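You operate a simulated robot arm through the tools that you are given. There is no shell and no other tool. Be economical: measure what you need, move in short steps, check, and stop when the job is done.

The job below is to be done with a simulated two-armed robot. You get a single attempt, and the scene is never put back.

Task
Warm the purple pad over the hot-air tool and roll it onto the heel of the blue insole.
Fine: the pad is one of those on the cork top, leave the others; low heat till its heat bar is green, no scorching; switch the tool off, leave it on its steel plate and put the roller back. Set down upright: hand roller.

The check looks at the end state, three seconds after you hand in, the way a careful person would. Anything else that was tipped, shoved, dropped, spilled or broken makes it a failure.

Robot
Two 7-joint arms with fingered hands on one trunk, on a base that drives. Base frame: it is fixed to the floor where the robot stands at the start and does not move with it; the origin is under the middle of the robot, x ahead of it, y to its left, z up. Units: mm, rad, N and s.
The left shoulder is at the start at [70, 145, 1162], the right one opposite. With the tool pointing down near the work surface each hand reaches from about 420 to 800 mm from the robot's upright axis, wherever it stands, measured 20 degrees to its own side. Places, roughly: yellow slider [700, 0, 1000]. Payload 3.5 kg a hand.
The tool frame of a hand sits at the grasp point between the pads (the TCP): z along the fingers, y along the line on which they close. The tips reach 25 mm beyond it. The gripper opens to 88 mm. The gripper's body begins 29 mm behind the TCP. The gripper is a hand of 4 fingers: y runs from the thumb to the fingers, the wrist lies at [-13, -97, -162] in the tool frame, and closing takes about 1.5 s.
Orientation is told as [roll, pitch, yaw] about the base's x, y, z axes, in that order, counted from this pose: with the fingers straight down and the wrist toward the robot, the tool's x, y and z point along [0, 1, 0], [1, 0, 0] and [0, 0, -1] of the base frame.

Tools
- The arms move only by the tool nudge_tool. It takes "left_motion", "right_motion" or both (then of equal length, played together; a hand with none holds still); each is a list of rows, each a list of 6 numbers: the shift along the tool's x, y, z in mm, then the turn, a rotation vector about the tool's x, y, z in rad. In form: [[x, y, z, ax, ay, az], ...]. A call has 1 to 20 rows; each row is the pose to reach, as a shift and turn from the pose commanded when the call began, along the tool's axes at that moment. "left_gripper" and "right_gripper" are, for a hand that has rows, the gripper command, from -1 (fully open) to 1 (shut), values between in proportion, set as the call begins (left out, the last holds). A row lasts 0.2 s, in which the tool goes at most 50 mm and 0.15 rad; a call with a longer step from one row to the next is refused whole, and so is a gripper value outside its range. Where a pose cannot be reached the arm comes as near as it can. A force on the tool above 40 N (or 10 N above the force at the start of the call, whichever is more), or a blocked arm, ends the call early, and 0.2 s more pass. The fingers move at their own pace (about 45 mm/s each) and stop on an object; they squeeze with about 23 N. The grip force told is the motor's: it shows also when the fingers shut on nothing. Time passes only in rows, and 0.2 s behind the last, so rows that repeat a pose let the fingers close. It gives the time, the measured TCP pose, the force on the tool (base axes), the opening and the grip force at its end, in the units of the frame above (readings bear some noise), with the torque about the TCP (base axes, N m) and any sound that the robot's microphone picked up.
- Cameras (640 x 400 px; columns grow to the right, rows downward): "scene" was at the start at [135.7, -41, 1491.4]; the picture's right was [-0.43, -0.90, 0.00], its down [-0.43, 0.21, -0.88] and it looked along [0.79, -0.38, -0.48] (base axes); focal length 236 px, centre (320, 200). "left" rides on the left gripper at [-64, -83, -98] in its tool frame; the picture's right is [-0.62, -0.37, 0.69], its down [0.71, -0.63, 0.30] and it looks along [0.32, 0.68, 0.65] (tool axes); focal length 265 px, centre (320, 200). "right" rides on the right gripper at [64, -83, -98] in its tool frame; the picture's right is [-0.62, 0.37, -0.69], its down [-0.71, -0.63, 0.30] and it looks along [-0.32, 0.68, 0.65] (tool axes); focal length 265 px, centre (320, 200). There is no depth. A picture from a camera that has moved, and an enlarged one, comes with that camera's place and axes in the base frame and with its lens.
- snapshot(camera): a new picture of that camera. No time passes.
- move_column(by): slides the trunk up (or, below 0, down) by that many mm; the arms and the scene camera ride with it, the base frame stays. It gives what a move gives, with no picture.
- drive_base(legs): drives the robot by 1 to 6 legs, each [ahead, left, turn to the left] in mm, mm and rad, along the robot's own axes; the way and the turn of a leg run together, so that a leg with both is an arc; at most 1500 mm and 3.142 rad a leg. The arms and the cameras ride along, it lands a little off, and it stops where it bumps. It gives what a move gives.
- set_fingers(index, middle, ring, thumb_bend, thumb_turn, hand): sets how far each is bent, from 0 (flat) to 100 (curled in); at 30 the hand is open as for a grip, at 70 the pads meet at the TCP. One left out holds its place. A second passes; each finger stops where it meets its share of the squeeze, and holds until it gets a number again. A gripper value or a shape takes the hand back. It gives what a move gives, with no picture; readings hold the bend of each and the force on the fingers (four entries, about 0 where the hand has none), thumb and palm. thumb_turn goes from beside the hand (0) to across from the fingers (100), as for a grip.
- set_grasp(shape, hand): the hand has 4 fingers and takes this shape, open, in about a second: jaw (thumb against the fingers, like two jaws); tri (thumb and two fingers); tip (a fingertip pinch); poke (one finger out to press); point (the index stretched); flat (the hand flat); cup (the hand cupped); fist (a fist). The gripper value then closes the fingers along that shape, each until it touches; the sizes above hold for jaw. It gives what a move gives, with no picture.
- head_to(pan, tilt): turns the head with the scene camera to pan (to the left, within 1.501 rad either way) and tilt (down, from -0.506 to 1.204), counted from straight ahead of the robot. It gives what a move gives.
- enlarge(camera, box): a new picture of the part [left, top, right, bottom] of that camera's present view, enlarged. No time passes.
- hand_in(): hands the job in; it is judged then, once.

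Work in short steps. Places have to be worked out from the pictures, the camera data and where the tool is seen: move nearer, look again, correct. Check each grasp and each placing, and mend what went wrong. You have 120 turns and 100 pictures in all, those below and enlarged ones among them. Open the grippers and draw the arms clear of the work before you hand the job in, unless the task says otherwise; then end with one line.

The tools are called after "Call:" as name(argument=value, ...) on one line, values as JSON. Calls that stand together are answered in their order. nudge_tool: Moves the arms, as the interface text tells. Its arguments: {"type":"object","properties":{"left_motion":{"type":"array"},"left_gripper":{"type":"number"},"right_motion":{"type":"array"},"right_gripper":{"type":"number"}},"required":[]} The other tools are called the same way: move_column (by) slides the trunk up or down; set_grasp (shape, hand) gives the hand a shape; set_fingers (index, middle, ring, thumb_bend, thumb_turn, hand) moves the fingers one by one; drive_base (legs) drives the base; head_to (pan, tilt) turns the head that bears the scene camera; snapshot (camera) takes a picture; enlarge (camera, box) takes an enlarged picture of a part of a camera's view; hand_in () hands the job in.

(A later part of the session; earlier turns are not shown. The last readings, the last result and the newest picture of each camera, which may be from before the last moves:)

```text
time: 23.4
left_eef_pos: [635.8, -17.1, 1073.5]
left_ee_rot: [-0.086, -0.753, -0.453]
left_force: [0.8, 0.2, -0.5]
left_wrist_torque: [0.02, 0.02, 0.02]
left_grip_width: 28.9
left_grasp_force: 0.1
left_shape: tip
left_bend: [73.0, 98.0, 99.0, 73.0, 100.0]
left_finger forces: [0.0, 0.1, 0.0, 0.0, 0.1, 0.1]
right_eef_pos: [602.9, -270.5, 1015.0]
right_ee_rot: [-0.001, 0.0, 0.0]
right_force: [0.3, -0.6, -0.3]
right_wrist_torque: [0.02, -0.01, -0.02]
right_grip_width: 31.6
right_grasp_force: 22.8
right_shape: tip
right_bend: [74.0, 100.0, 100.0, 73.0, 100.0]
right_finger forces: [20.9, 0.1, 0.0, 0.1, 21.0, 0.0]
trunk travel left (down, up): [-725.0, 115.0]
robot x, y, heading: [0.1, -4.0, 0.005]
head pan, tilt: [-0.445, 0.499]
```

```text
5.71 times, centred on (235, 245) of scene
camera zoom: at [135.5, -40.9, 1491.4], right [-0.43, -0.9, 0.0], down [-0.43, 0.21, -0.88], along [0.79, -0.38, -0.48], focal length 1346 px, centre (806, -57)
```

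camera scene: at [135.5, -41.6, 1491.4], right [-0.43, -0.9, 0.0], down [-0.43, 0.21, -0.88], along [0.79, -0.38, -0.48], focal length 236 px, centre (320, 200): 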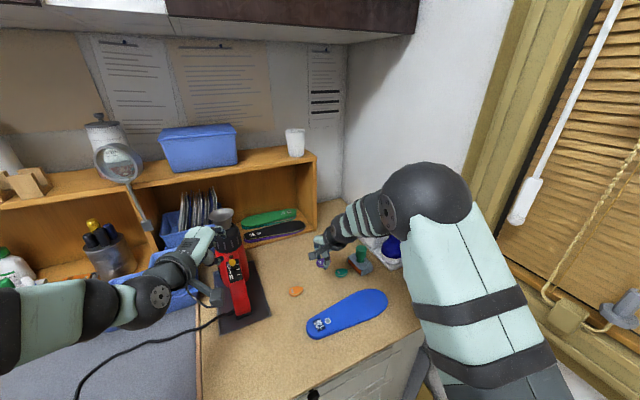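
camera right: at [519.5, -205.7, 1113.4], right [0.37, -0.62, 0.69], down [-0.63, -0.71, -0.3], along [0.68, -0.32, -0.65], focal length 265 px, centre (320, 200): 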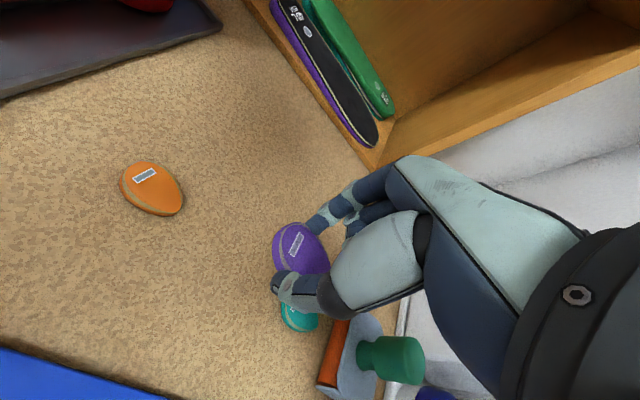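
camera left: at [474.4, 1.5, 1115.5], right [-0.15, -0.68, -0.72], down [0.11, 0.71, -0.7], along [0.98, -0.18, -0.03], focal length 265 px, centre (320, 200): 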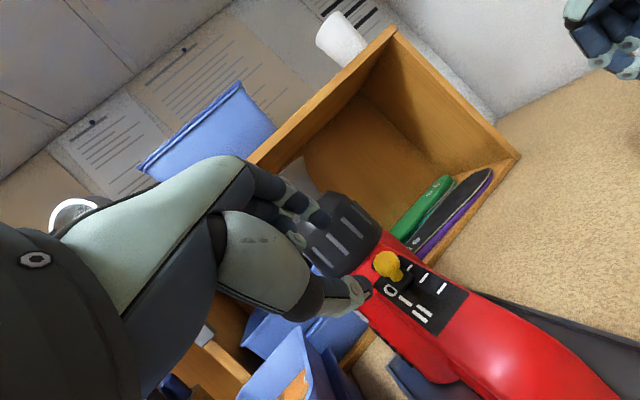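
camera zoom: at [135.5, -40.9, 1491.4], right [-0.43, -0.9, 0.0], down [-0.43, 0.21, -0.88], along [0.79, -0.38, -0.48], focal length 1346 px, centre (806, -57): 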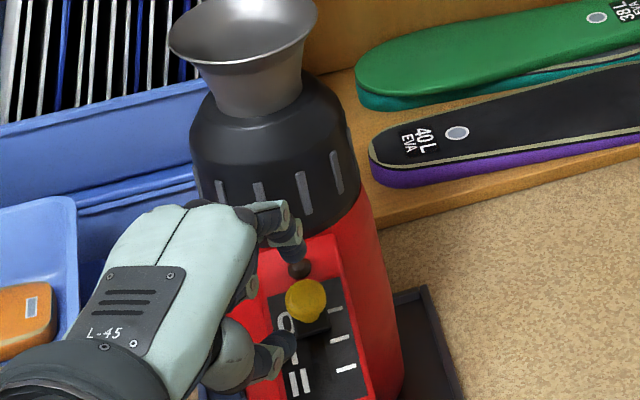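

Index is just uphill and thumb just downhill of the knob, with the ball between. I advance the remaining ~15 mm in small steps.

Call:
nudge_tool(left_motion=[[-1, 1, 4, 0, 0, 0], [-1, 1.5, 8, 0, 0, 0], [-1, 1.5, 12, 0, 0, 0], [-1, 1.5, 15, 0, 0, 0], [-1, 1.5, 15, 0, 0, 0]])

Call:
enlarge(camera="left", box=[260, 180, 480, 340])

Call:
enlarge(camera="scene", box=[190, 210, 280, 280])

```text
time: 24.6
left_eef_pos: [645.1, -25.5, 1063.2]
left_ee_rot: [-0.087, -0.751, -0.452]
left_force: [-0.1, 0.2, -0.4]
left_wrist_torque: [0.0, 0.01, -0.01]
left_grip_width: 28.8
left_grasp_force: 0.0
left_shape: tip
left_bend: [73.0, 98.0, 99.0, 73.0, 100.0]
left_finger forces: [0.0, 0.0, 0.0, 0.0, 0.0, 0.0]
right_eef_pos: [603.2, -269.5, 1014.8]
right_ee_rot: [0.001, 0.0, -0.001]
right_force: [0.0, -1.1, 0.1]
right_wrist_torque: [-0.02, -0.02, 0.01]
right_grip_width: 32.1
right_grasp_force: 22.8
right_shape: tip
right_bend: [74.0, 100.0, 100.0, 73.0, 100.0]
right_finger forces: [21.0, 0.1, 0.1, 0.1, 21.0, 0.1]
trunk travel left (down, up): [-725.0, 115.0]
robot x, y, heading: [1.9, -0.8, -0.004]
head pan, tilt: [-0.445, 0.499]
```

```text
2.50 times, centred on (370, 260) of left
camera zoom: at [502.1, -18.8, 1082.7], right [-0.15, -0.68, -0.72], down [0.11, 0.71, -0.7], along [0.98, -0.18, -0.03], focal length 664 px, centre (195, 50)
```

zoom: 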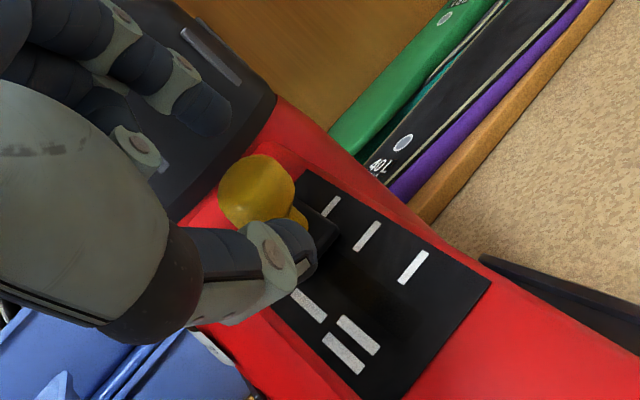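

```text
5.71 times, centred on (235, 245) of scene
camera zoom: at [135.7, -40.8, 1491.4], right [-0.43, -0.9, 0.0], down [-0.43, 0.21, -0.88], along [0.79, -0.38, -0.48], focal length 1346 px, centre (806, -57)
```

zoom: 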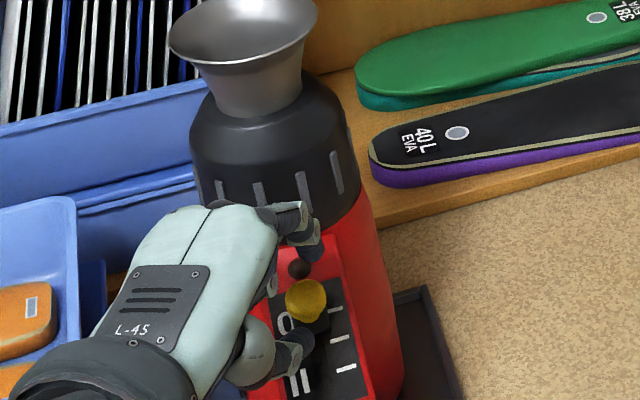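

No contact yet; fingers straddle the knob. I sink 3 mm and drag 10 mm along the slope toward I, then look.

Call:
nudge_tool(left_motion=[[0, 0, 3, 0, 0, 0], [-1, -3, 3.3, 0, 0, 0], [-2, -6, 3.7, 0, 0, 0], [-3, -9.5, 4.1, 0, 0, 0], [-3, -9.5, 4.1, 0, 0, 0]])

Call:
enlarge(camera="left", box=[260, 180, 480, 340])

Call:
enlarge(camera="scene", box=[190, 210, 280, 280])

```text
time: 25.8
left_eef_pos: [639.8, -26.1, 1053.9]
left_ee_rot: [-0.086, -0.752, -0.452]
left_force: [0.2, 0.4, 0.2]
left_wrist_torque: [-0.03, -0.05, -0.03]
left_grip_width: 29.0
left_grasp_force: 0.0
left_shape: tip
left_bend: [73.0, 98.0, 99.0, 73.0, 100.0]
left_finger forces: [0.6, 0.1, 0.0, 0.0, 0.0, 0.0]
right_eef_pos: [602.6, -269.3, 1015.8]
right_ee_rot: [0.0, 0.0, 0.001]
right_force: [0.0, 0.5, -0.8]
right_wrist_torque: [0.03, 0.02, -0.01]
right_grip_width: 32.0
right_grasp_force: 23.1
right_shape: tip
right_bend: [74.0, 100.0, 100.0, 73.0, 100.0]
right_finger forces: [21.0, 0.0, 0.0, 0.1, 21.0, 0.0]
trunk travel left (down, up): [-725.0, 115.0]
robot x, y, heading: [1.9, 0.9, -0.003]
head pan, tilt: [-0.445, 0.499]
```

```text
2.50 times, centred on (370, 260) of left
camera zoom: at [495.9, -20.2, 1072.9], right [-0.15, -0.68, -0.72], down [0.11, 0.71, -0.7], along [0.98, -0.18, -0.03], focal length 664 px, centre (195, 50)
```

zoom: 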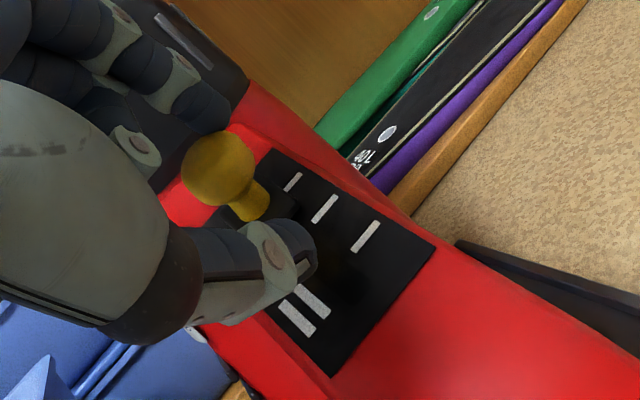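

```text
5.71 times, centred on (235, 245) of scene
camera zoom: at [135.7, -40.9, 1491.4], right [-0.43, -0.9, 0.0], down [-0.43, 0.21, -0.88], along [0.79, -0.38, -0.48], focal length 1346 px, centre (806, -57)
```

zoom: 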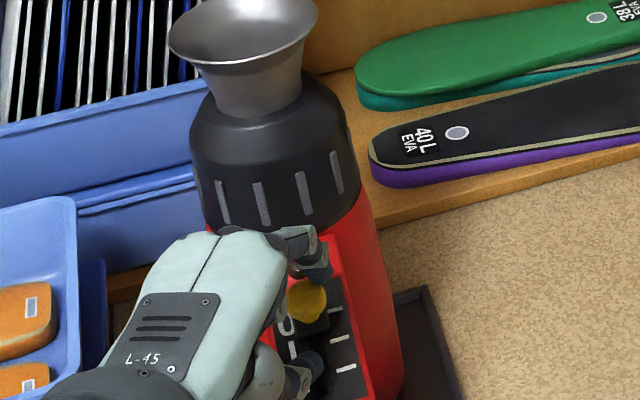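

Index just touches the ball (0.6 N). I push ~12 mm further down the slope.

Call:
nudge_tool(left_motion=[[-0.9, -2.8, 0.3, 0, 0, 0], [-1.8, -5.7, 0.7, 0, 0, 0], [-2.7, -8.5, 1, 0, 0, 0], [-3.6, -11.4, 1.3, 0, 0, 0], [-3.6, -11.4, 1.3, 0, 0, 0]])

Call:
enlarge(camera="left", box=[260, 180, 480, 340])

Call:
enlarge(camera="scene", box=[190, 210, 280, 280])

```text
time: 27.0
left_eef_pos: [631.8, -25.6, 1045.0]
left_ee_rot: [-0.085, -0.752, -0.452]
left_force: [-0.6, 0.1, 0.1]
left_wrist_torque: [-0.01, 0.0, 0.0]
left_grip_width: 28.6
left_grasp_force: 0.1
left_shape: tip
left_bend: [73.0, 98.0, 99.0, 73.0, 100.0]
left_finger forces: [0.0, 0.0, 0.0, 0.1, 0.0, 0.0]
right_eef_pos: [603.9, -270.1, 1014.6]
right_ee_rot: [0.0, 0.0, -0.001]
right_force: [0.1, -0.8, 0.5]
right_wrist_torque: [-0.01, -0.03, 0.04]
right_grip_width: 32.0
right_grasp_force: 23.6
right_shape: tip
right_bend: [74.0, 100.0, 100.0, 73.0, 100.0]
right_finger forces: [21.0, 0.0, 0.0, 0.0, 21.0, 0.1]
trunk travel left (down, up): [-725.0, 115.0]
robot x, y, heading: [-2.6, 1.1, -0.0]
head pan, tilt: [-0.445, 0.499]
```

```text
2.50 times, centred on (370, 260) of left
camera zoom: at [487.6, -20.3, 1064.2], right [-0.15, -0.68, -0.72], down [0.11, 0.71, -0.7], along [0.98, -0.18, -0.03], focal length 664 px, centre (195, 50)
```

zoom: 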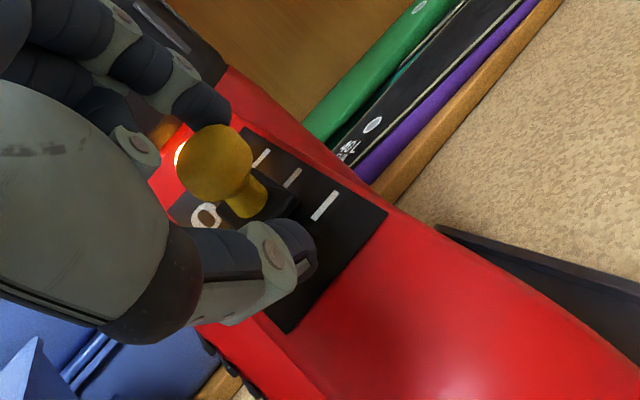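

```text
5.71 times, centred on (235, 245) of scene
camera zoom: at [135.7, -40.9, 1491.4], right [-0.43, -0.9, 0.0], down [-0.43, 0.21, -0.88], along [0.79, -0.38, -0.48], focal length 1346 px, centre (806, -57)
```

zoom: 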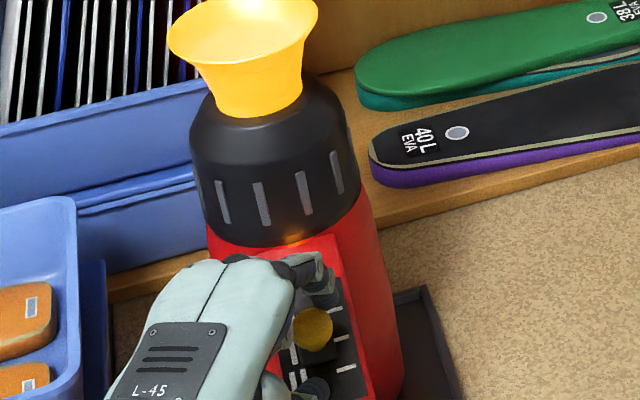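

The nozzle glows amber and the slider is at I. I back the left hand straight off and park it to the left.

Call:
nudge_tool(left_motion=[[0, 1, -10, 0, 0, 0], [0, 1, -35, 0, 0, 0], [0, 0, -75, 0, 0, 0], [30, 0, -100, 0, 0, 0], [70, 0, -110, 0, 0, 0], [110, 0, -110, 0, 0, 0], [110, 0, -110, 0, 0, 0]])

Call:
enlarge(camera="scene", box=[180, 190, 320, 290])

```text
time: 28.6
left_eef_pos: [620.2, 109.5, 1119.7]
left_ee_rot: [-0.086, -0.752, -0.452]
left_force: [0.0, 0.0, -0.6]
left_wrist_torque: [-0.03, 0.02, 0.0]
left_grip_width: 28.7
left_grasp_force: 0.1
left_shape: tip
left_bend: [73.0, 98.0, 99.0, 73.0, 100.0]
left_finger forces: [0.0, 0.0, 0.1, 0.0, 0.0, 0.0]
right_eef_pos: [603.3, -270.9, 1015.6]
right_ee_rot: [0.001, 0.001, 0.0]
right_force: [0.3, -1.4, -0.2]
right_wrist_torque: [0.01, -0.01, 0.02]
right_grip_width: 31.8
right_grasp_force: 22.7
right_shape: tip
right_bend: [74.0, 100.0, 100.0, 73.0, 100.0]
right_finger forces: [21.0, 0.0, 0.0, 0.0, 21.0, 0.0]
trunk travel left (down, up): [-725.0, 115.0]
robot x, y, heading: [3.2, -1.8, -0.0]
head pan, tilt: [-0.445, 0.499]
```

```text
4.00 times, centred on (250, 240) of scene
camera zoom: at [135.4, -41.7, 1491.4], right [-0.43, -0.9, 0.0], down [-0.43, 0.21, -0.88], along [0.79, -0.38, -0.48], focal length 942 px, centre (600, 40)
```

zoom: 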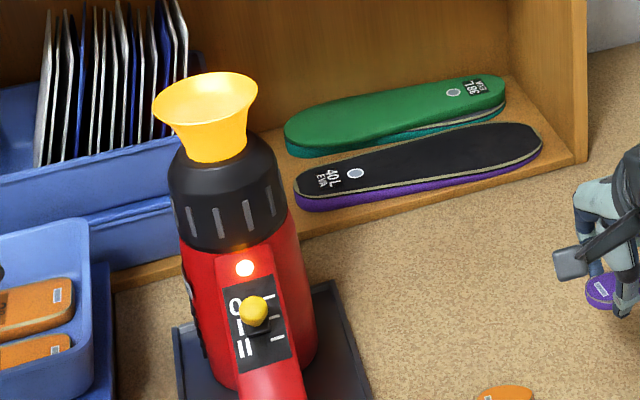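

Slider at I, indicator lit. Nozzle rim solves to (736,−37,1151). I lift the pad and stage it just short of the nozzle at height.

Call:
nudge_tool(right_motion=[[0, 0, -45, 0, 0, 0], [0, 10, -90, 0, 0, 0], [0, 30, -135, 0, 0, 0], [10, 50, -175, 0, 0, 0], [30, 70, -205, 0, 0, 0], [60, 90, -225, 0, 0, 0], [90, 115, -235, 0, 0, 0], [115, 133, -235, 0, 0, 0], [115, 133, -235, 0, 0, 0]])

Call:
snapshot(camera="scene")

Call:
snapshot(camera="left")

```text
time: 30.6
left_eef_pos: [621.8, 110.7, 1118.4]
left_ee_rot: [-0.085, -0.75, -0.453]
left_force: [-0.3, -0.9, 0.3]
left_wrist_torque: [0.01, -0.02, 0.0]
left_grip_width: 28.7
left_grasp_force: 0.0
left_shape: tip
left_bend: [73.0, 98.0, 99.0, 73.0, 100.0]
left_finger forces: [0.0, 0.0, 0.0, 0.0, 0.0, 0.0]
right_eef_pos: [705.4, -172.1, 1241.9]
right_ee_rot: [0.0, 0.002, 0.0]
right_force: [0.0, 0.5, -0.9]
right_wrist_torque: [0.0, 0.01, 0.03]
right_grip_width: 31.8
right_grasp_force: 22.9
right_shape: tip
right_bend: [74.0, 100.0, 100.0, 73.0, 100.0]
right_finger forces: [20.1, 0.0, 0.1, 0.0, 20.2, 0.0]
right hand out of reach, approached as far as the arm can: row 7, 8, 9
trunk travel left (down, up): [-725.0, 115.0]
robot x, y, heading: [-2.9, -0.2, 0.003]
head pan, tilt: [-0.445, 0.499]
```

```text
62 pictures are left
camera scene: at [136.2, -41.3, 1491.3], right [-0.43, -0.9, 0.0], down [-0.43, 0.21, -0.88], along [0.79, -0.38, -0.48], focal length 236 px, centre (320, 200)
```

scene: 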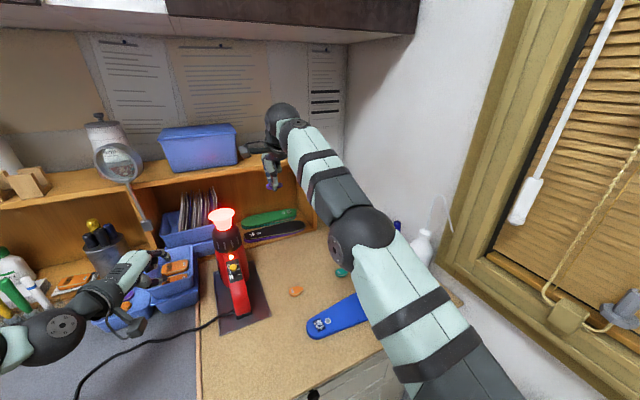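

```text
61 pictures are left
camera left: at [478.8, 116.6, 1137.5], right [-0.15, -0.68, -0.72], down [0.11, 0.71, -0.7], along [0.98, -0.18, -0.03], focal length 265 px, centre (320, 200)
```

left: 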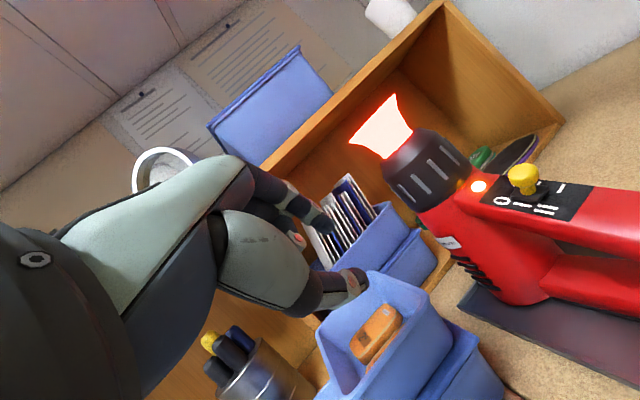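

The nozzle now glows red; I need to check the slider did not move to II while withdrawing.

Call:
enlarge(camera="scene", box=[200, 200, 270, 290])

Call:
enlarge(camera="left", box=[440, 130, 600, 250])

```text
4.44 times, centred on (235, 245) of scene
camera zoom: at [136.2, -41.3, 1491.3], right [-0.43, -0.9, 0.0], down [-0.43, 0.21, -0.88], along [0.79, -0.38, -0.48], focal length 1047 px, centre (698, 0)
```

zoom: 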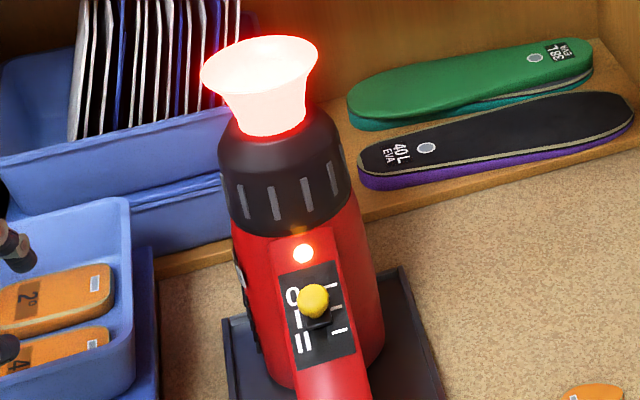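

```text
3.33 times, centred on (520, 190) of left
camera zoom: at [478.8, 116.6, 1137.5], right [-0.15, -0.68, -0.72], down [0.11, 0.71, -0.7], along [0.98, -0.18, -0.03], focal length 885 px, centre (-347, 233)
```

zoom: 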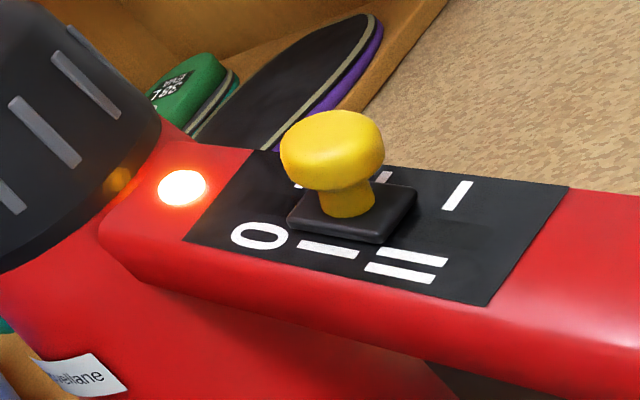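

The slider base aligns with I, so this is just full warm-up at low. The right arm is at its reach limit, so I tilt the hand forward 0.3 rad, which pulls the wrist in, staying clear of the nozzle.

Call:
nudge_tool(right_motion=[[0, -3, 5, -0.1, 0, 0], [0, -6, 12, -0.2, 0, 0], [0, -6, 20, -0.3, 0, 0], [0, -6, 26, -0.3, 0, 0], [0, -6, 26, -0.3, 0, 0]])

```text
time: 31.8
left_eef_pos: [622.1, 111.4, 1117.7]
left_ee_rot: [-0.086, -0.753, -0.451]
left_force: [-0.3, -0.4, -0.7]
left_wrist_torque: [0.0, 0.01, -0.02]
left_grip_width: 28.8
left_grasp_force: 0.0
left_shape: tip
left_bend: [73.0, 98.0, 99.0, 73.0, 100.0]
left_finger forces: [0.1, 0.0, 0.1, 0.0, 0.1, 0.0]
right_eef_pos: [700.5, -172.5, 1216.3]
right_ee_rot: [0.001, -0.301, -0.002]
right_force: [0.3, 0.4, 0.4]
right_wrist_torque: [0.02, 0.02, -0.03]
right_grip_width: 31.4
right_grasp_force: 22.8
right_shape: tip
right_bend: [74.0, 100.0, 100.0, 73.0, 100.0]
right_finger forces: [20.0, 0.1, 0.0, 0.1, 20.2, 0.0]
trunk travel left (down, up): [-725.0, 115.0]
robot x, y, heading: [0.6, 0.5, 0.0]
head pan, tilt: [-0.445, 0.499]
```

Orientation reached. Now I move the pad over the nozzle (pad ~57 mm above the rim) and look right away at the bar.

Call:
nudge_tool(right_motion=[[45, 11, 0, 0, 0, 0], [90, 22, 0, 0, 0, 0], [135, 31, 0, 0, 0, 0], [135, 31, 0, 0, 0, 0]])

Call:
enlarge(camera="scene", box=[180, 150, 300, 250])

```text
time: 32.8
left_eef_pos: [619.5, 111.4, 1120.1]
left_ee_rot: [-0.086, -0.752, -0.452]
left_force: [0.6, -0.1, -0.1]
left_wrist_torque: [-0.01, 0.02, -0.02]
left_grip_width: 28.8
left_grasp_force: 0.1
left_shape: tip
left_bend: [73.0, 98.0, 99.0, 73.0, 100.0]
left_finger forces: [0.0, 0.1, 0.0, 0.0, 0.1, 0.0]
right_eef_pos: [728.8, -36.1, 1227.8]
right_ee_rot: [-0.001, -0.3, -0.002]
right_force: [0.8, -0.7, 0.9]
right_wrist_torque: [-0.01, -0.02, 0.0]
right_grip_width: 31.7
right_grasp_force: 23.4
right_shape: tip
right_bend: [74.0, 100.0, 100.0, 73.0, 100.0]
right_finger forces: [20.0, 0.1, 0.0, 0.0, 20.0, 0.0]
trunk travel left (down, up): [-725.0, 115.0]
robot x, y, heading: [-0.7, 0.4, 0.001]
head pan, tilt: [-0.445, 0.499]
```

```text
4.00 times, centred on (240, 200) of scene
camera zoom: at [135.3, -41.6, 1491.4], right [-0.43, -0.9, 0.0], down [-0.43, 0.21, -0.88], along [0.79, -0.38, -0.48], focal length 942 px, centre (640, 200)
```

zoom: 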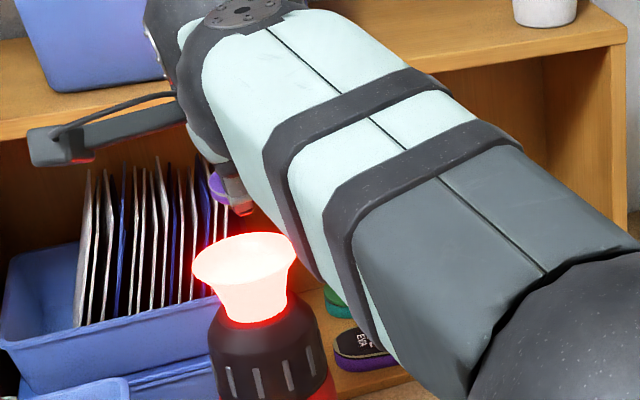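

The pad is right above the nozzle centre. The forearm blocks the scene view, so I use the right hand's camera for the bar.

Call:
enlarge(camera="right", box=[240, 190, 360, 310])

```text
3.33 times, centred on (300, 250) of right
camera zoom: at [618.9, 27.2, 1296.8], right [0.15, -0.62, 0.77], down [-0.51, -0.71, -0.48], along [0.85, -0.33, -0.42], focal length 885 px, centre (387, 33)
```

zoom: 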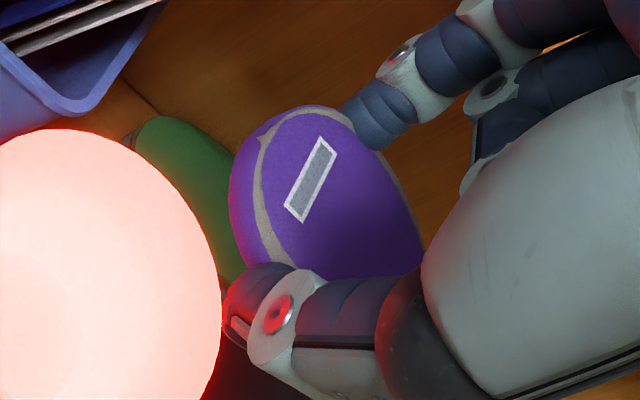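

Bar still grey. I wait about a second and look again.

Call:
nudge_tool(right_motion=[[0, 0, 0, 0, 0, 0], [0, 0, 0, 0, 0, 0], [0, 0, 0, 0, 0, 0], [0, 0, 0, 0, 0, 0], [0, 0, 0, 0, 0, 0]])

Call:
enlarge(camera="right", box=[240, 190, 360, 310])

```text
time: 34.0
left_eef_pos: [620.7, 111.5, 1118.5]
left_ee_rot: [-0.086, -0.752, -0.452]
left_force: [-0.8, -0.2, -0.3]
left_wrist_torque: [-0.03, -0.03, -0.02]
left_grip_width: 28.6
left_grasp_force: 0.0
left_shape: tip
left_bend: [73.0, 98.0, 99.0, 73.0, 100.0]
left_finger forces: [0.1, 0.0, 0.0, 0.0, 0.0, 0.0]
right_eef_pos: [728.8, -38.3, 1227.2]
right_ee_rot: [0.0, -0.3, 0.0]
right_force: [1.0, 0.1, -0.1]
right_wrist_torque: [0.02, 0.02, -0.02]
right_grip_width: 31.6
right_grasp_force: 23.5
right_shape: tip
right_bend: [74.0, 100.0, 100.0, 73.0, 100.0]
right_finger forces: [20.0, 0.0, 0.0, 0.0, 19.9, 0.0]
trunk travel left (down, up): [-725.0, 115.0]
robot x, y, heading: [1.3, -2.6, 0.003]
head pan, tilt: [-0.445, 0.499]
```

```text
3.33 times, centred on (300, 250) of right
camera zoom: at [619.1, 27.4, 1296.7], right [0.15, -0.62, 0.77], down [-0.51, -0.71, -0.48], along [0.85, -0.32, -0.42], focal length 885 px, centre (387, 33)
```

zoom: 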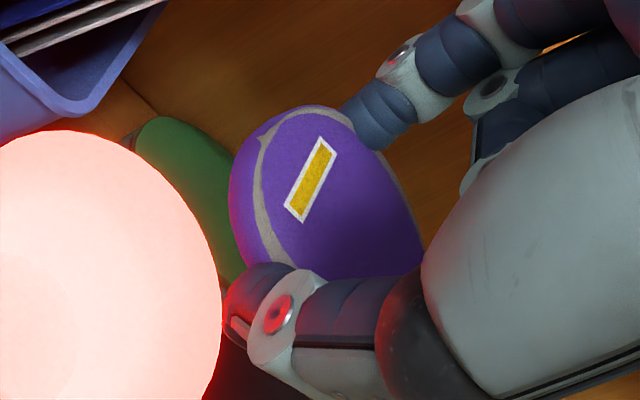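

Bar is amber already. Short wait of ~0.6 s and look again.

Call:
nudge_tool(right_motion=[[0, 0, 0, 0, 0, 0], [0, 0, 0, 0, 0, 0]])

Call:
enlarge(camera="right", box=[240, 190, 360, 310])

```text
time: 34.6
left_eef_pos: [622.8, 111.0, 1117.0]
left_ee_rot: [-0.087, -0.754, -0.453]
left_force: [0.6, 0.9, 0.9]
left_wrist_torque: [-0.01, 0.01, -0.01]
left_grip_width: 29.0
left_grasp_force: 0.1
left_shape: tip
left_bend: [73.0, 98.0, 99.0, 73.0, 100.0]
left_finger forces: [0.0, 0.0, 0.0, 0.0, 0.1, 0.0]
right_eef_pos: [728.8, -36.8, 1226.6]
right_ee_rot: [0.0, -0.3, 0.0]
right_force: [-0.1, 0.0, -1.1]
right_wrist_torque: [0.02, 0.0, 0.03]
right_grip_width: 31.7
right_grasp_force: 23.2
right_shape: tip
right_bend: [74.0, 100.0, 100.0, 73.0, 100.0]
right_finger forces: [20.0, 0.0, 0.1, 0.0, 19.9, 0.1]
trunk travel left (down, up): [-725.0, 115.0]
robot x, y, heading: [-0.8, 0.1, -0.001]
head pan, tilt: [-0.445, 0.499]
```

```text
3.33 times, centred on (300, 250) of right
camera zoom: at [619.2, 27.5, 1296.6], right [0.15, -0.62, 0.77], down [-0.51, -0.71, -0.48], along [0.85, -0.32, -0.42], focal length 885 px, centre (387, 33)
```

zoom: 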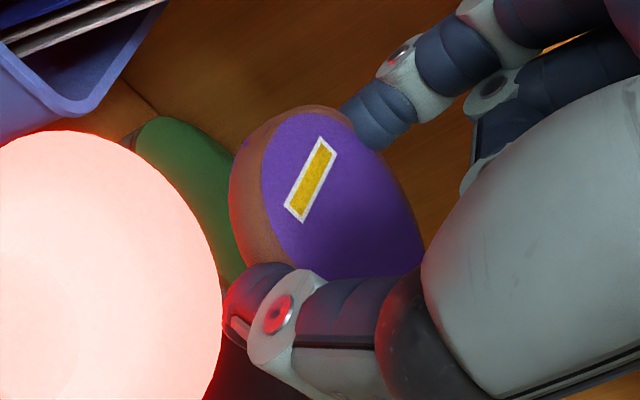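

Still amber, but the pad's underside edge is changing tone. To be careful I raise the pad 25 mm to warm more gently, and look.

Call:
nudge_tool(right_motion=[[0, -7, -24, 0, 0, 0], [0, -7, -24, 0, 0, 0]])

Call:
enlarge(camera="right", box=[240, 190, 360, 310])

```text
time: 35.2
left_eef_pos: [621.6, 111.2, 1118.6]
left_ee_rot: [-0.086, -0.751, -0.452]
left_force: [0.5, -0.5, -0.1]
left_wrist_torque: [0.01, -0.02, -0.01]
left_grip_width: 28.6
left_grasp_force: 0.0
left_shape: tip
left_bend: [73.0, 98.0, 99.0, 73.0, 100.0]
left_finger forces: [0.1, 0.0, 0.1, 0.0, 0.0, 0.0]
right_eef_pos: [714.9, -37.4, 1248.4]
right_ee_rot: [0.0, -0.298, 0.001]
right_force: [-0.3, -0.4, 0.3]
right_wrist_torque: [0.02, -0.01, -0.01]
right_grip_width: 31.3
right_grasp_force: 23.2
right_shape: tip
right_bend: [74.0, 100.0, 100.0, 73.0, 100.0]
right_finger forces: [19.9, 0.1, 0.1, 0.0, 20.0, 0.0]
trunk travel left (down, up): [-725.0, 115.0]
robot x, y, heading: [2.3, 1.7, -0.002]
head pan, tilt: [-0.445, 0.499]
```

```text
3.33 times, centred on (300, 250) of right
camera zoom: at [605.9, 27.5, 1317.3], right [0.15, -0.62, 0.77], down [-0.51, -0.71, -0.48], along [0.85, -0.32, -0.42], focal length 885 px, centre (387, 33)
```

zoom: 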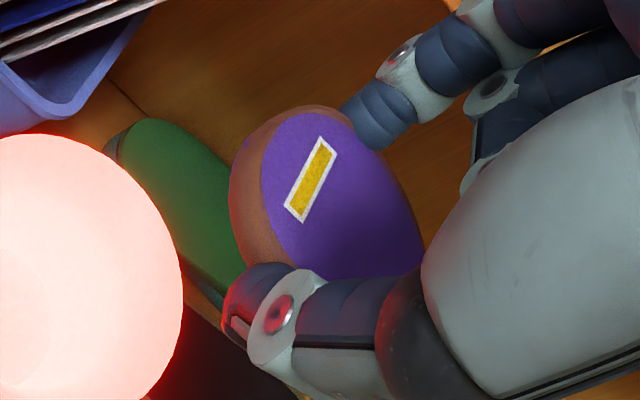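

I shift back over the nozzle axis (it drifted 14 mm toward me) and wait briefly.

Call:
nudge_tool(right_motion=[[0, 13, 0, 0, 0, 0], [0, 13, 0, 0, 0, 0], [0, 13, 0, 0, 0, 0]])

Call:
enlarge(camera="right", box=[240, 190, 360, 310])

```text
time: 36.0
left_eef_pos: [621.1, 110.6, 1118.7]
left_ee_rot: [-0.086, -0.753, -0.452]
left_force: [0.0, -0.8, 0.0]
left_wrist_torque: [0.02, -0.01, 0.01]
left_grip_width: 28.6
left_grasp_force: 0.1
left_shape: tip
left_bend: [73.0, 98.0, 99.0, 73.0, 100.0]
left_finger forces: [0.0, 0.1, 0.1, 0.1, 0.0, 0.0]
right_eef_pos: [727.7, -36.7, 1251.5]
right_ee_rot: [-0.001, -0.301, 0.002]
right_force: [-0.1, -0.1, 0.1]
right_wrist_torque: [-0.02, 0.02, -0.03]
right_grip_width: 31.4
right_grasp_force: 22.7
right_shape: tip
right_bend: [74.0, 100.0, 100.0, 73.0, 100.0]
right_finger forces: [20.0, 0.0, 0.0, 0.0, 20.0, 0.0]
trunk travel left (down, up): [-725.0, 115.0]
robot x, y, heading: [-2.0, -0.0, -0.001]
head pan, tilt: [-0.445, 0.499]
```

```text
3.33 times, centred on (300, 250) of right
camera zoom: at [617.6, 27.7, 1321.6], right [0.15, -0.62, 0.77], down [-0.51, -0.71, -0.48], along [0.85, -0.32, -0.42], focal length 885 px, centre (387, 33)
```

zoom: 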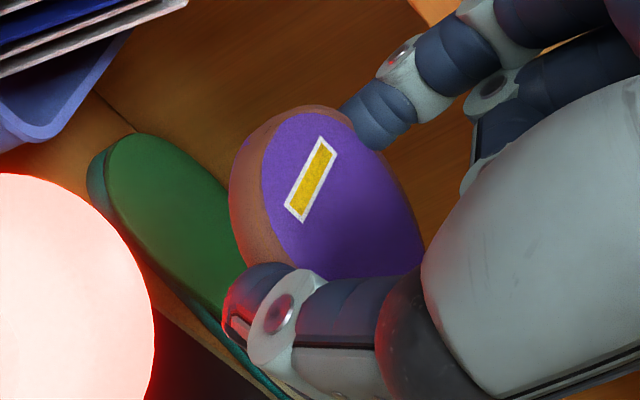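

Amber still and no further darkening. I hold ~1 s more at this height.

Call:
nudge_tool(right_motion=[[0, 0, 0, 0, 0, 0], [0, 0, 0, 0, 0, 0], [0, 0, 0, 0, 0, 0], [0, 0, 0, 0, 0, 0]])

Call:
enlarge(camera="right", box=[240, 190, 360, 310])

```text
time: 37.0
left_eef_pos: [621.8, 110.8, 1119.0]
left_ee_rot: [-0.085, -0.752, -0.452]
left_force: [-0.1, 0.1, -0.2]
left_wrist_torque: [-0.01, -0.01, 0.03]
left_grip_width: 28.6
left_grasp_force: 0.1
left_shape: tip
left_bend: [73.0, 98.0, 99.0, 73.0, 100.0]
left_finger forces: [0.0, 0.0, 0.0, 0.0, 0.0, 0.0]
right_eef_pos: [727.3, -36.1, 1251.4]
right_ee_rot: [-0.001, -0.299, 0.0]
right_force: [0.4, 0.3, -0.8]
right_wrist_torque: [0.02, 0.04, -0.03]
right_grip_width: 31.5
right_grasp_force: 22.5
right_shape: tip
right_bend: [74.0, 100.0, 100.0, 73.0, 100.0]
right_finger forces: [20.0, 0.1, 0.0, 0.0, 20.0, 0.1]
trunk travel left (down, up): [-725.0, 115.0]
robot x, y, heading: [-0.4, -1.0, -0.002]
head pan, tilt: [-0.445, 0.499]
```

```text
3.33 times, centred on (300, 250) of right
camera zoom: at [618.0, 27.7, 1321.4], right [0.15, -0.62, 0.77], down [-0.51, -0.71, -0.48], along [0.85, -0.32, -0.42], focal length 885 px, centre (387, 33)
```

zoom: 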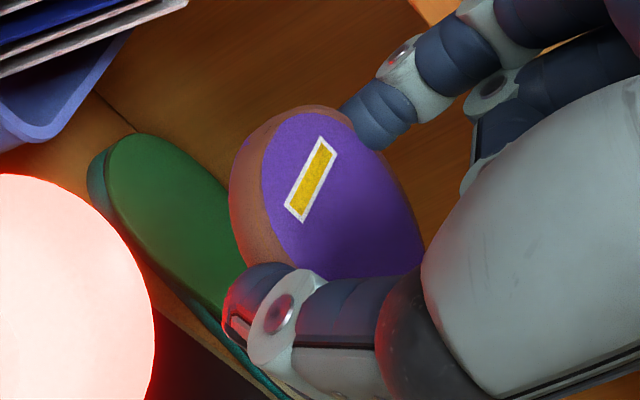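

No change visible; I lower 12 mm and hold about 1 s.

Call:
nudge_tool(right_motion=[[0, -3.5, 11.5, 0, 0, 0], [0, -3.5, 11.5, 0, 0, 0], [0, -3.5, 11.5, 0, 0, 0], [0, -3.5, 11.5, 0, 0, 0]])

Call:
enlarge(camera="right", box=[240, 190, 360, 310])

```text
time: 38.0
left_eef_pos: [621.2, 110.1, 1119.2]
left_ee_rot: [-0.084, -0.753, -0.453]
left_force: [0.6, -0.2, -0.5]
left_wrist_torque: [0.01, 0.01, 0.01]
left_grip_width: 28.8
left_grasp_force: 0.1
left_shape: tip
left_bend: [73.0, 98.0, 99.0, 73.0, 100.0]
left_finger forces: [0.1, 0.0, 0.0, 0.0, 0.0, 0.0]
right_eef_pos: [727.7, -36.1, 1240.1]
right_ee_rot: [0.0, -0.301, 0.0]
right_force: [-0.1, -0.2, 0.5]
right_wrist_torque: [-0.04, -0.01, 0.03]
right_grip_width: 31.4
right_grasp_force: 23.1
right_shape: tip
right_bend: [74.0, 100.0, 100.0, 73.0, 100.0]
right_finger forces: [20.1, 0.0, 0.0, 0.0, 20.0, 0.0]
trunk travel left (down, up): [-725.0, 115.0]
robot x, y, heading: [-3.0, -1.5, -0.003]
head pan, tilt: [-0.445, 0.499]
```

```text
3.33 times, centred on (300, 250) of right
camera zoom: at [618.4, 27.8, 1309.2], right [0.15, -0.62, 0.77], down [-0.51, -0.71, -0.48], along [0.85, -0.32, -0.42], focal length 885 px, centre (387, 33)
```

zoom: 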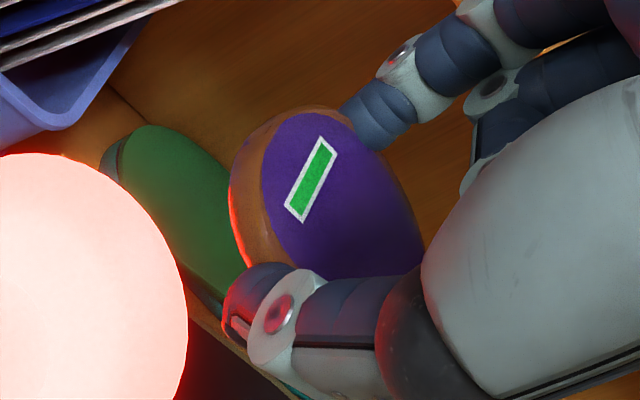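

The bar is green. I take the pad off the heat at once and carry it to a hover over the insole's heel (heel end ≈ y −171, x ≈ 483).

Call:
nudge_tool(right_motion=[[-48, -4.8, -1.5, 0, 0, 0], [-96, -15.8, 0.3, 0, 0, 0], [-130, -48.9, 5.8, 0, 0, 0], [-145, -94.5, 17.8, 0, 0, 0], [-155, -135.9, 33.3, 0.1, 0, 0], [-163, -179, 54.4, 0.2, 0, 0], [-170, -220, 78.3, 0.3, 0, 0], [-175, -258, 106.4, 0.3, 0, 0], [-176, -287.2, 132.9, 0.3, 0, 0], [-176, -305, 156.7, 0.3, 0, 0]])

Call:
snapshot(camera="right")

Call:
enlarge(camera="scene", box=[250, 240, 420, 360])

```text
time: 40.2
left_eef_pos: [622.9, 110.5, 1117.0]
left_ee_rot: [-0.087, -0.75, -0.451]
left_force: [-0.3, 1.0, 0.9]
left_wrist_torque: [0.01, -0.01, -0.02]
left_grip_width: 28.9
left_grasp_force: 0.1
left_shape: tip
left_bend: [73.0, 98.0, 99.0, 73.0, 100.0]
left_finger forces: [0.1, 0.1, 0.0, 0.0, 0.1, 0.0]
right_eef_pos: [485.6, -213.4, 999.5]
right_ee_rot: [0.001, 0.001, -0.001]
right_force: [-0.6, -0.1, 0.0]
right_wrist_torque: [0.01, 0.0, -0.03]
right_grip_width: 31.2
right_grasp_force: 23.2
right_shape: tip
right_bend: [74.0, 100.0, 100.0, 74.0, 100.0]
right_finger forces: [19.8, 0.1, 0.0, 0.0, 19.7, 0.0]
trunk travel left (down, up): [-725.0, 115.0]
robot x, y, heading: [-0.3, 1.3, -0.001]
head pan, tilt: [-0.445, 0.499]
```

```text
50 pictures are left
camera right: at [401.6, -148.3, 1097.2], right [0.37, -0.62, 0.69], down [-0.63, -0.71, -0.3], along [0.68, -0.32, -0.65], focal length 265 px, centre (320, 200)
```

right: 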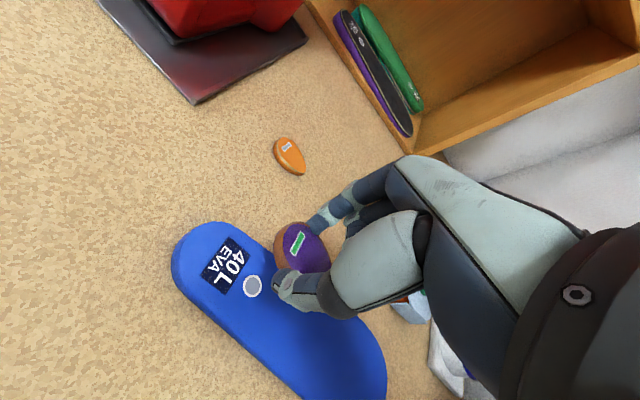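

```text
3.33 times, centred on (335, 300) of scene
camera zoom: at [136.9, -41.1, 1491.3], right [-0.43, -0.9, 0.0], down [-0.43, 0.21, -0.88], along [0.79, -0.38, -0.48], focal length 785 px, centre (270, -133)
```

zoom: 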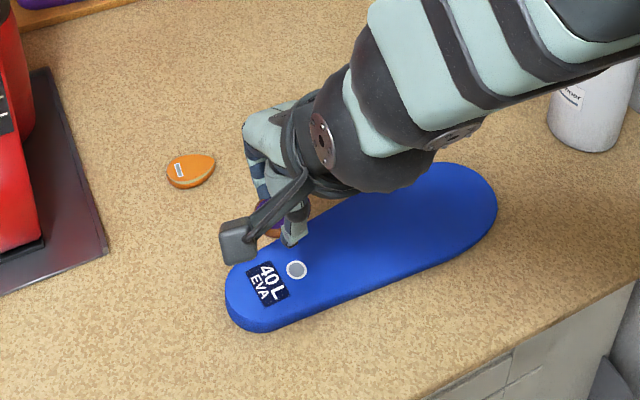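

Pad still green. From the pictures the heel end is y≈−167, centreline x≈475, label at y≈−200, circle at −227. I lower the pad toward (475,−208), stopping short to feel for contact.

Call:
nudge_tool(right_motion=[[3, -6, 25, 0, 0, 0], [5.4, -10.6, 45, 0, 0, 0], [5.4, -10.6, 54, 0, 0, 0], [5.4, -10.6, 58, 0, 0, 0], [5.4, -10.6, 60, 0, 0, 0], [5.4, -10.6, 62, 0, 0, 0]])

Call:
enlarge(camera="right", box=[180, 160, 400, 340])

```text
time: 41.6
left_eef_pos: [619.8, 111.2, 1119.7]
left_ee_rot: [-0.085, -0.754, -0.453]
left_force: [0.6, -0.3, -0.9]
left_wrist_torque: [0.02, 0.0, -0.01]
left_grip_width: 28.8
left_grasp_force: 0.3
left_shape: tip
left_bend: [73.0, 98.0, 99.0, 73.0, 100.0]
left_finger forces: [0.1, 0.0, 0.0, 0.0, 0.0, 0.1]
right_eef_pos: [471.7, -206.4, 940.0]
right_ee_rot: [-0.001, -0.005, 0.0]
right_force: [0.1, 1.3, 12.9]
right_wrist_torque: [0.03, 0.09, 0.01]
right_grip_width: 31.0
right_grasp_force: 23.2
right_shape: tip
right_bend: [74.0, 100.0, 100.0, 74.0, 100.0]
right_finger forces: [24.2, 0.0, 0.2, 0.1, 25.5, 0.0]
trunk travel left (down, up): [-725.0, 115.0]
robot x, y, heading: [-1.4, 1.6, -0.004]
head pan, tilt: [-0.445, 0.499]
```

```text
2.22 times, centred on (290, 250) of right
camera zoom: at [387.8, -142.0, 1037.5], right [0.36, -0.62, 0.7], down [-0.63, -0.71, -0.31], along [0.69, -0.32, -0.65], focal length 590 px, centre (387, 89)
```

zoom: 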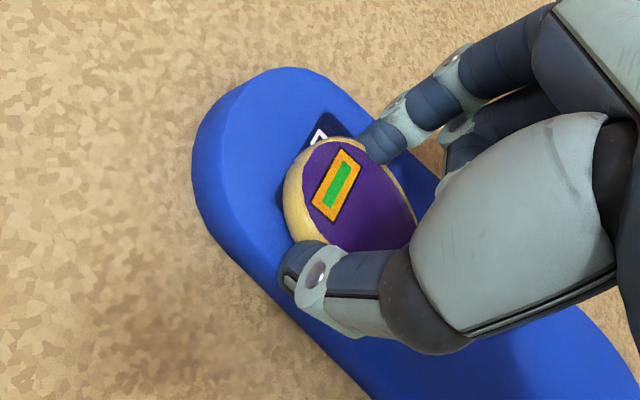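

Contact at 13 N; the bar is green with an orange frame, presumably tacked and waiting for rolling. I open the fingers and lift off.

Call:
nudge_tool(right_motion=[[0, 0, -1, 0, 0, 0], [0, 0, -1, 0, 0, 0], [0, 0, -1, 0, 0, 0], [0, 0, -1, 0, 0, 0], [0, 0, -2, 0, 0, 0]], right_gripper=-1)

Call:
nudge_tool(right_motion=[[0, 0, -30, 0, 0, 0], [0, 0, -70, 0, 0, 0], [0, 0, -110, 0, 0, 0]])

Call:
snapshot(camera="right")

```text
time: 42.8
left_eef_pos: [621.5, 109.3, 1118.1]
left_ee_rot: [-0.089, -0.749, -0.452]
left_force: [-0.2, 0.0, 0.5]
left_wrist_torque: [-0.01, -0.01, 0.02]
left_grip_width: 28.6
left_grasp_force: 0.1
left_shape: tip
left_bend: [73.0, 98.0, 99.0, 73.0, 100.0]
left_finger forces: [0.0, 0.1, 0.1, 0.0, 0.0, 0.0]
right_eef_pos: [472.7, -207.7, 939.4]
right_ee_rot: [0.001, -0.002, 0.0]
right_force: [0.4, -0.2, 0.3]
right_wrist_torque: [0.0, 0.01, -0.01]
right_grip_width: 87.7
right_grasp_force: 0.0
right_shape: tip
right_bend: [30.0, 98.0, 99.0, 30.0, 98.0]
right_finger forces: [0.0, 0.0, 0.0, 0.0, 0.0, 0.0]
trunk travel left (down, up): [-725.0, 115.0]
robot x, y, heading: [1.5, -2.6, -0.001]
head pan, tilt: [-0.445, 0.499]
```

```text
time: 43.6
left_eef_pos: [620.7, 110.7, 1119.5]
left_ee_rot: [-0.086, -0.753, -0.452]
left_force: [-0.3, -0.3, -0.5]
left_wrist_torque: [-0.01, 0.0, 0.01]
left_grip_width: 28.6
left_grasp_force: 0.1
left_shape: tip
left_bend: [73.0, 98.0, 99.0, 73.0, 100.0]
left_finger forces: [0.0, 0.0, 0.1, 0.0, 0.1, 0.0]
right_eef_pos: [469.7, -208.2, 1051.1]
right_ee_rot: [-0.001, 0.0, 0.001]
right_force: [0.2, -0.1, 0.6]
right_wrist_torque: [-0.05, 0.01, 0.03]
right_grip_width: 87.9
right_grasp_force: 0.0
right_shape: tip
right_bend: [30.0, 98.0, 99.0, 30.0, 98.0]
right_finger forces: [0.1, 0.0, 0.0, 0.0, 0.0, 0.0]
trunk travel left (down, up): [-725.0, 115.0]
robot x, y, heading: [-1.6, -2.1, 0.001]
head pan, tilt: [-0.445, 0.499]
```

```text
47 pictures are left
camera right: at [385.4, -144.6, 1148.9], right [0.37, -0.62, 0.69], down [-0.63, -0.71, -0.3], along [0.68, -0.33, -0.65], focal length 265 px, centre (320, 200)
```

right: 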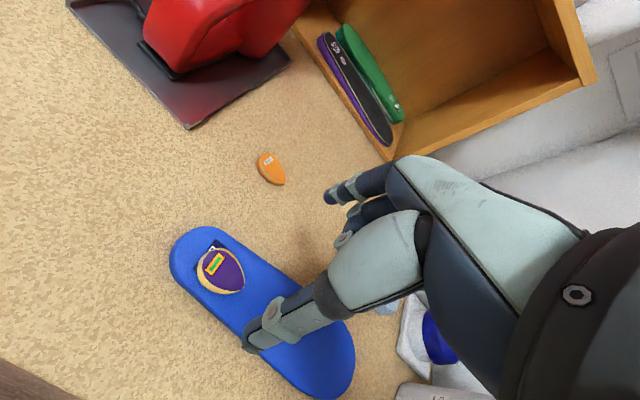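

The pad sits on the heel. Next the roller: its green handle is near (614,−418), top z≈980. I set the right hand to jaw and move above it to look.

Call:
nudge_tool(right_motion=[[-30, 20, -25, 0, 0, 0], [-65, 45, -40, 0, 0, 0], [-103, 72, -40, 0, 0, 0], [-140, 98, -40, 0, 0, 0], [-178, 122, -40, 0, 0, 0], [-210, 144, -40, 0, 0, 0], [-210, 144, -40, 0, 0, 0]])

Call:
set_grasp(hand="right", shape="jaw")

Call:
snapshot(camera="right")

Call:
enlarge(camera="scene", box=[290, 210, 450, 310])

```text
time: 45.2
left_eef_pos: [620.4, 111.5, 1119.5]
left_ee_rot: [-0.088, -0.751, -0.453]
left_force: [-0.1, 0.5, 0.3]
left_wrist_torque: [-0.01, -0.04, 0.04]
left_grip_width: 28.9
left_grasp_force: 0.0
left_shape: tip
left_bend: [73.0, 98.0, 99.0, 73.0, 100.0]
left_finger forces: [0.1, 0.1, 0.0, 0.1, 0.0, 0.1]
right_eef_pos: [615.8, -417.9, 1091.6]
right_ee_rot: [0.0, 0.0, 0.0]
right_force: [-0.4, 0.5, -0.1]
right_wrist_torque: [-0.02, -0.02, -0.02]
right_grip_width: 87.5
right_grasp_force: 0.2
right_shape: tip
right_bend: [30.0, 98.0, 99.0, 30.0, 98.0]
right_finger forces: [0.1, 0.0, 0.0, 0.0, 0.1, 0.0]
trunk travel left (down, up): [-725.0, 115.0]
robot x, y, heading: [-0.2, -2.2, -0.001]
head pan, tilt: [-0.445, 0.499]
```

```text
time: 46.1
left_eef_pos: [621.4, 110.6, 1117.5]
left_ee_rot: [-0.086, -0.754, -0.452]
left_force: [-0.4, -0.6, 0.0]
left_wrist_torque: [-0.02, 0.0, -0.04]
left_grip_width: 28.7
left_grasp_force: 0.0
left_shape: tip
left_bend: [73.0, 98.0, 99.0, 73.0, 100.0]
left_finger forces: [0.1, 0.0, 0.1, 0.0, 0.0, 0.0]
right_eef_pos: [616.4, -417.1, 1089.3]
right_ee_rot: [-0.001, 0.0, 0.003]
right_force: [0.7, -0.7, -0.3]
right_wrist_torque: [0.01, 0.0, 0.0]
right_grip_width: 87.6
right_grasp_force: 0.0
right_shape: jaw
right_bend: [30.0, 30.0, 30.0, 30.0, 98.0]
right_finger forces: [0.1, 0.0, 0.0, 0.0, 0.1, 0.0]
trunk travel left (down, up): [-725.0, 115.0]
robot x, y, heading: [-1.0, -0.2, 0.002]
head pan, tilt: [-0.445, 0.499]
```

```text
46 pictures are left
camera right: at [532.3, -353.8, 1187.8], right [0.37, -0.62, 0.69], down [-0.63, -0.71, -0.3], along [0.68, -0.32, -0.65], focal length 265 px, centre (320, 200)
```

right: 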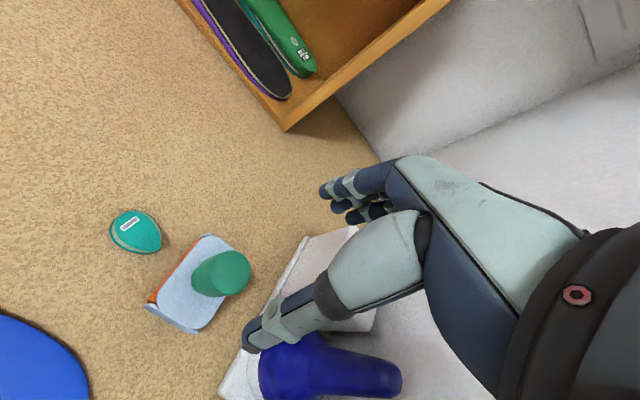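

```text
4.00 times, centred on (370, 260) of scene
camera zoom: at [136.0, -41.1, 1491.4], right [-0.43, -0.9, 0.0], down [-0.43, 0.21, -0.88], along [0.79, -0.38, -0.48], focal length 942 px, centre (120, -40)
```

zoom: 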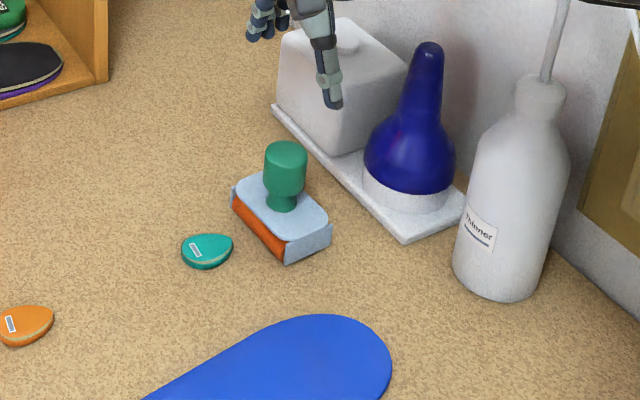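

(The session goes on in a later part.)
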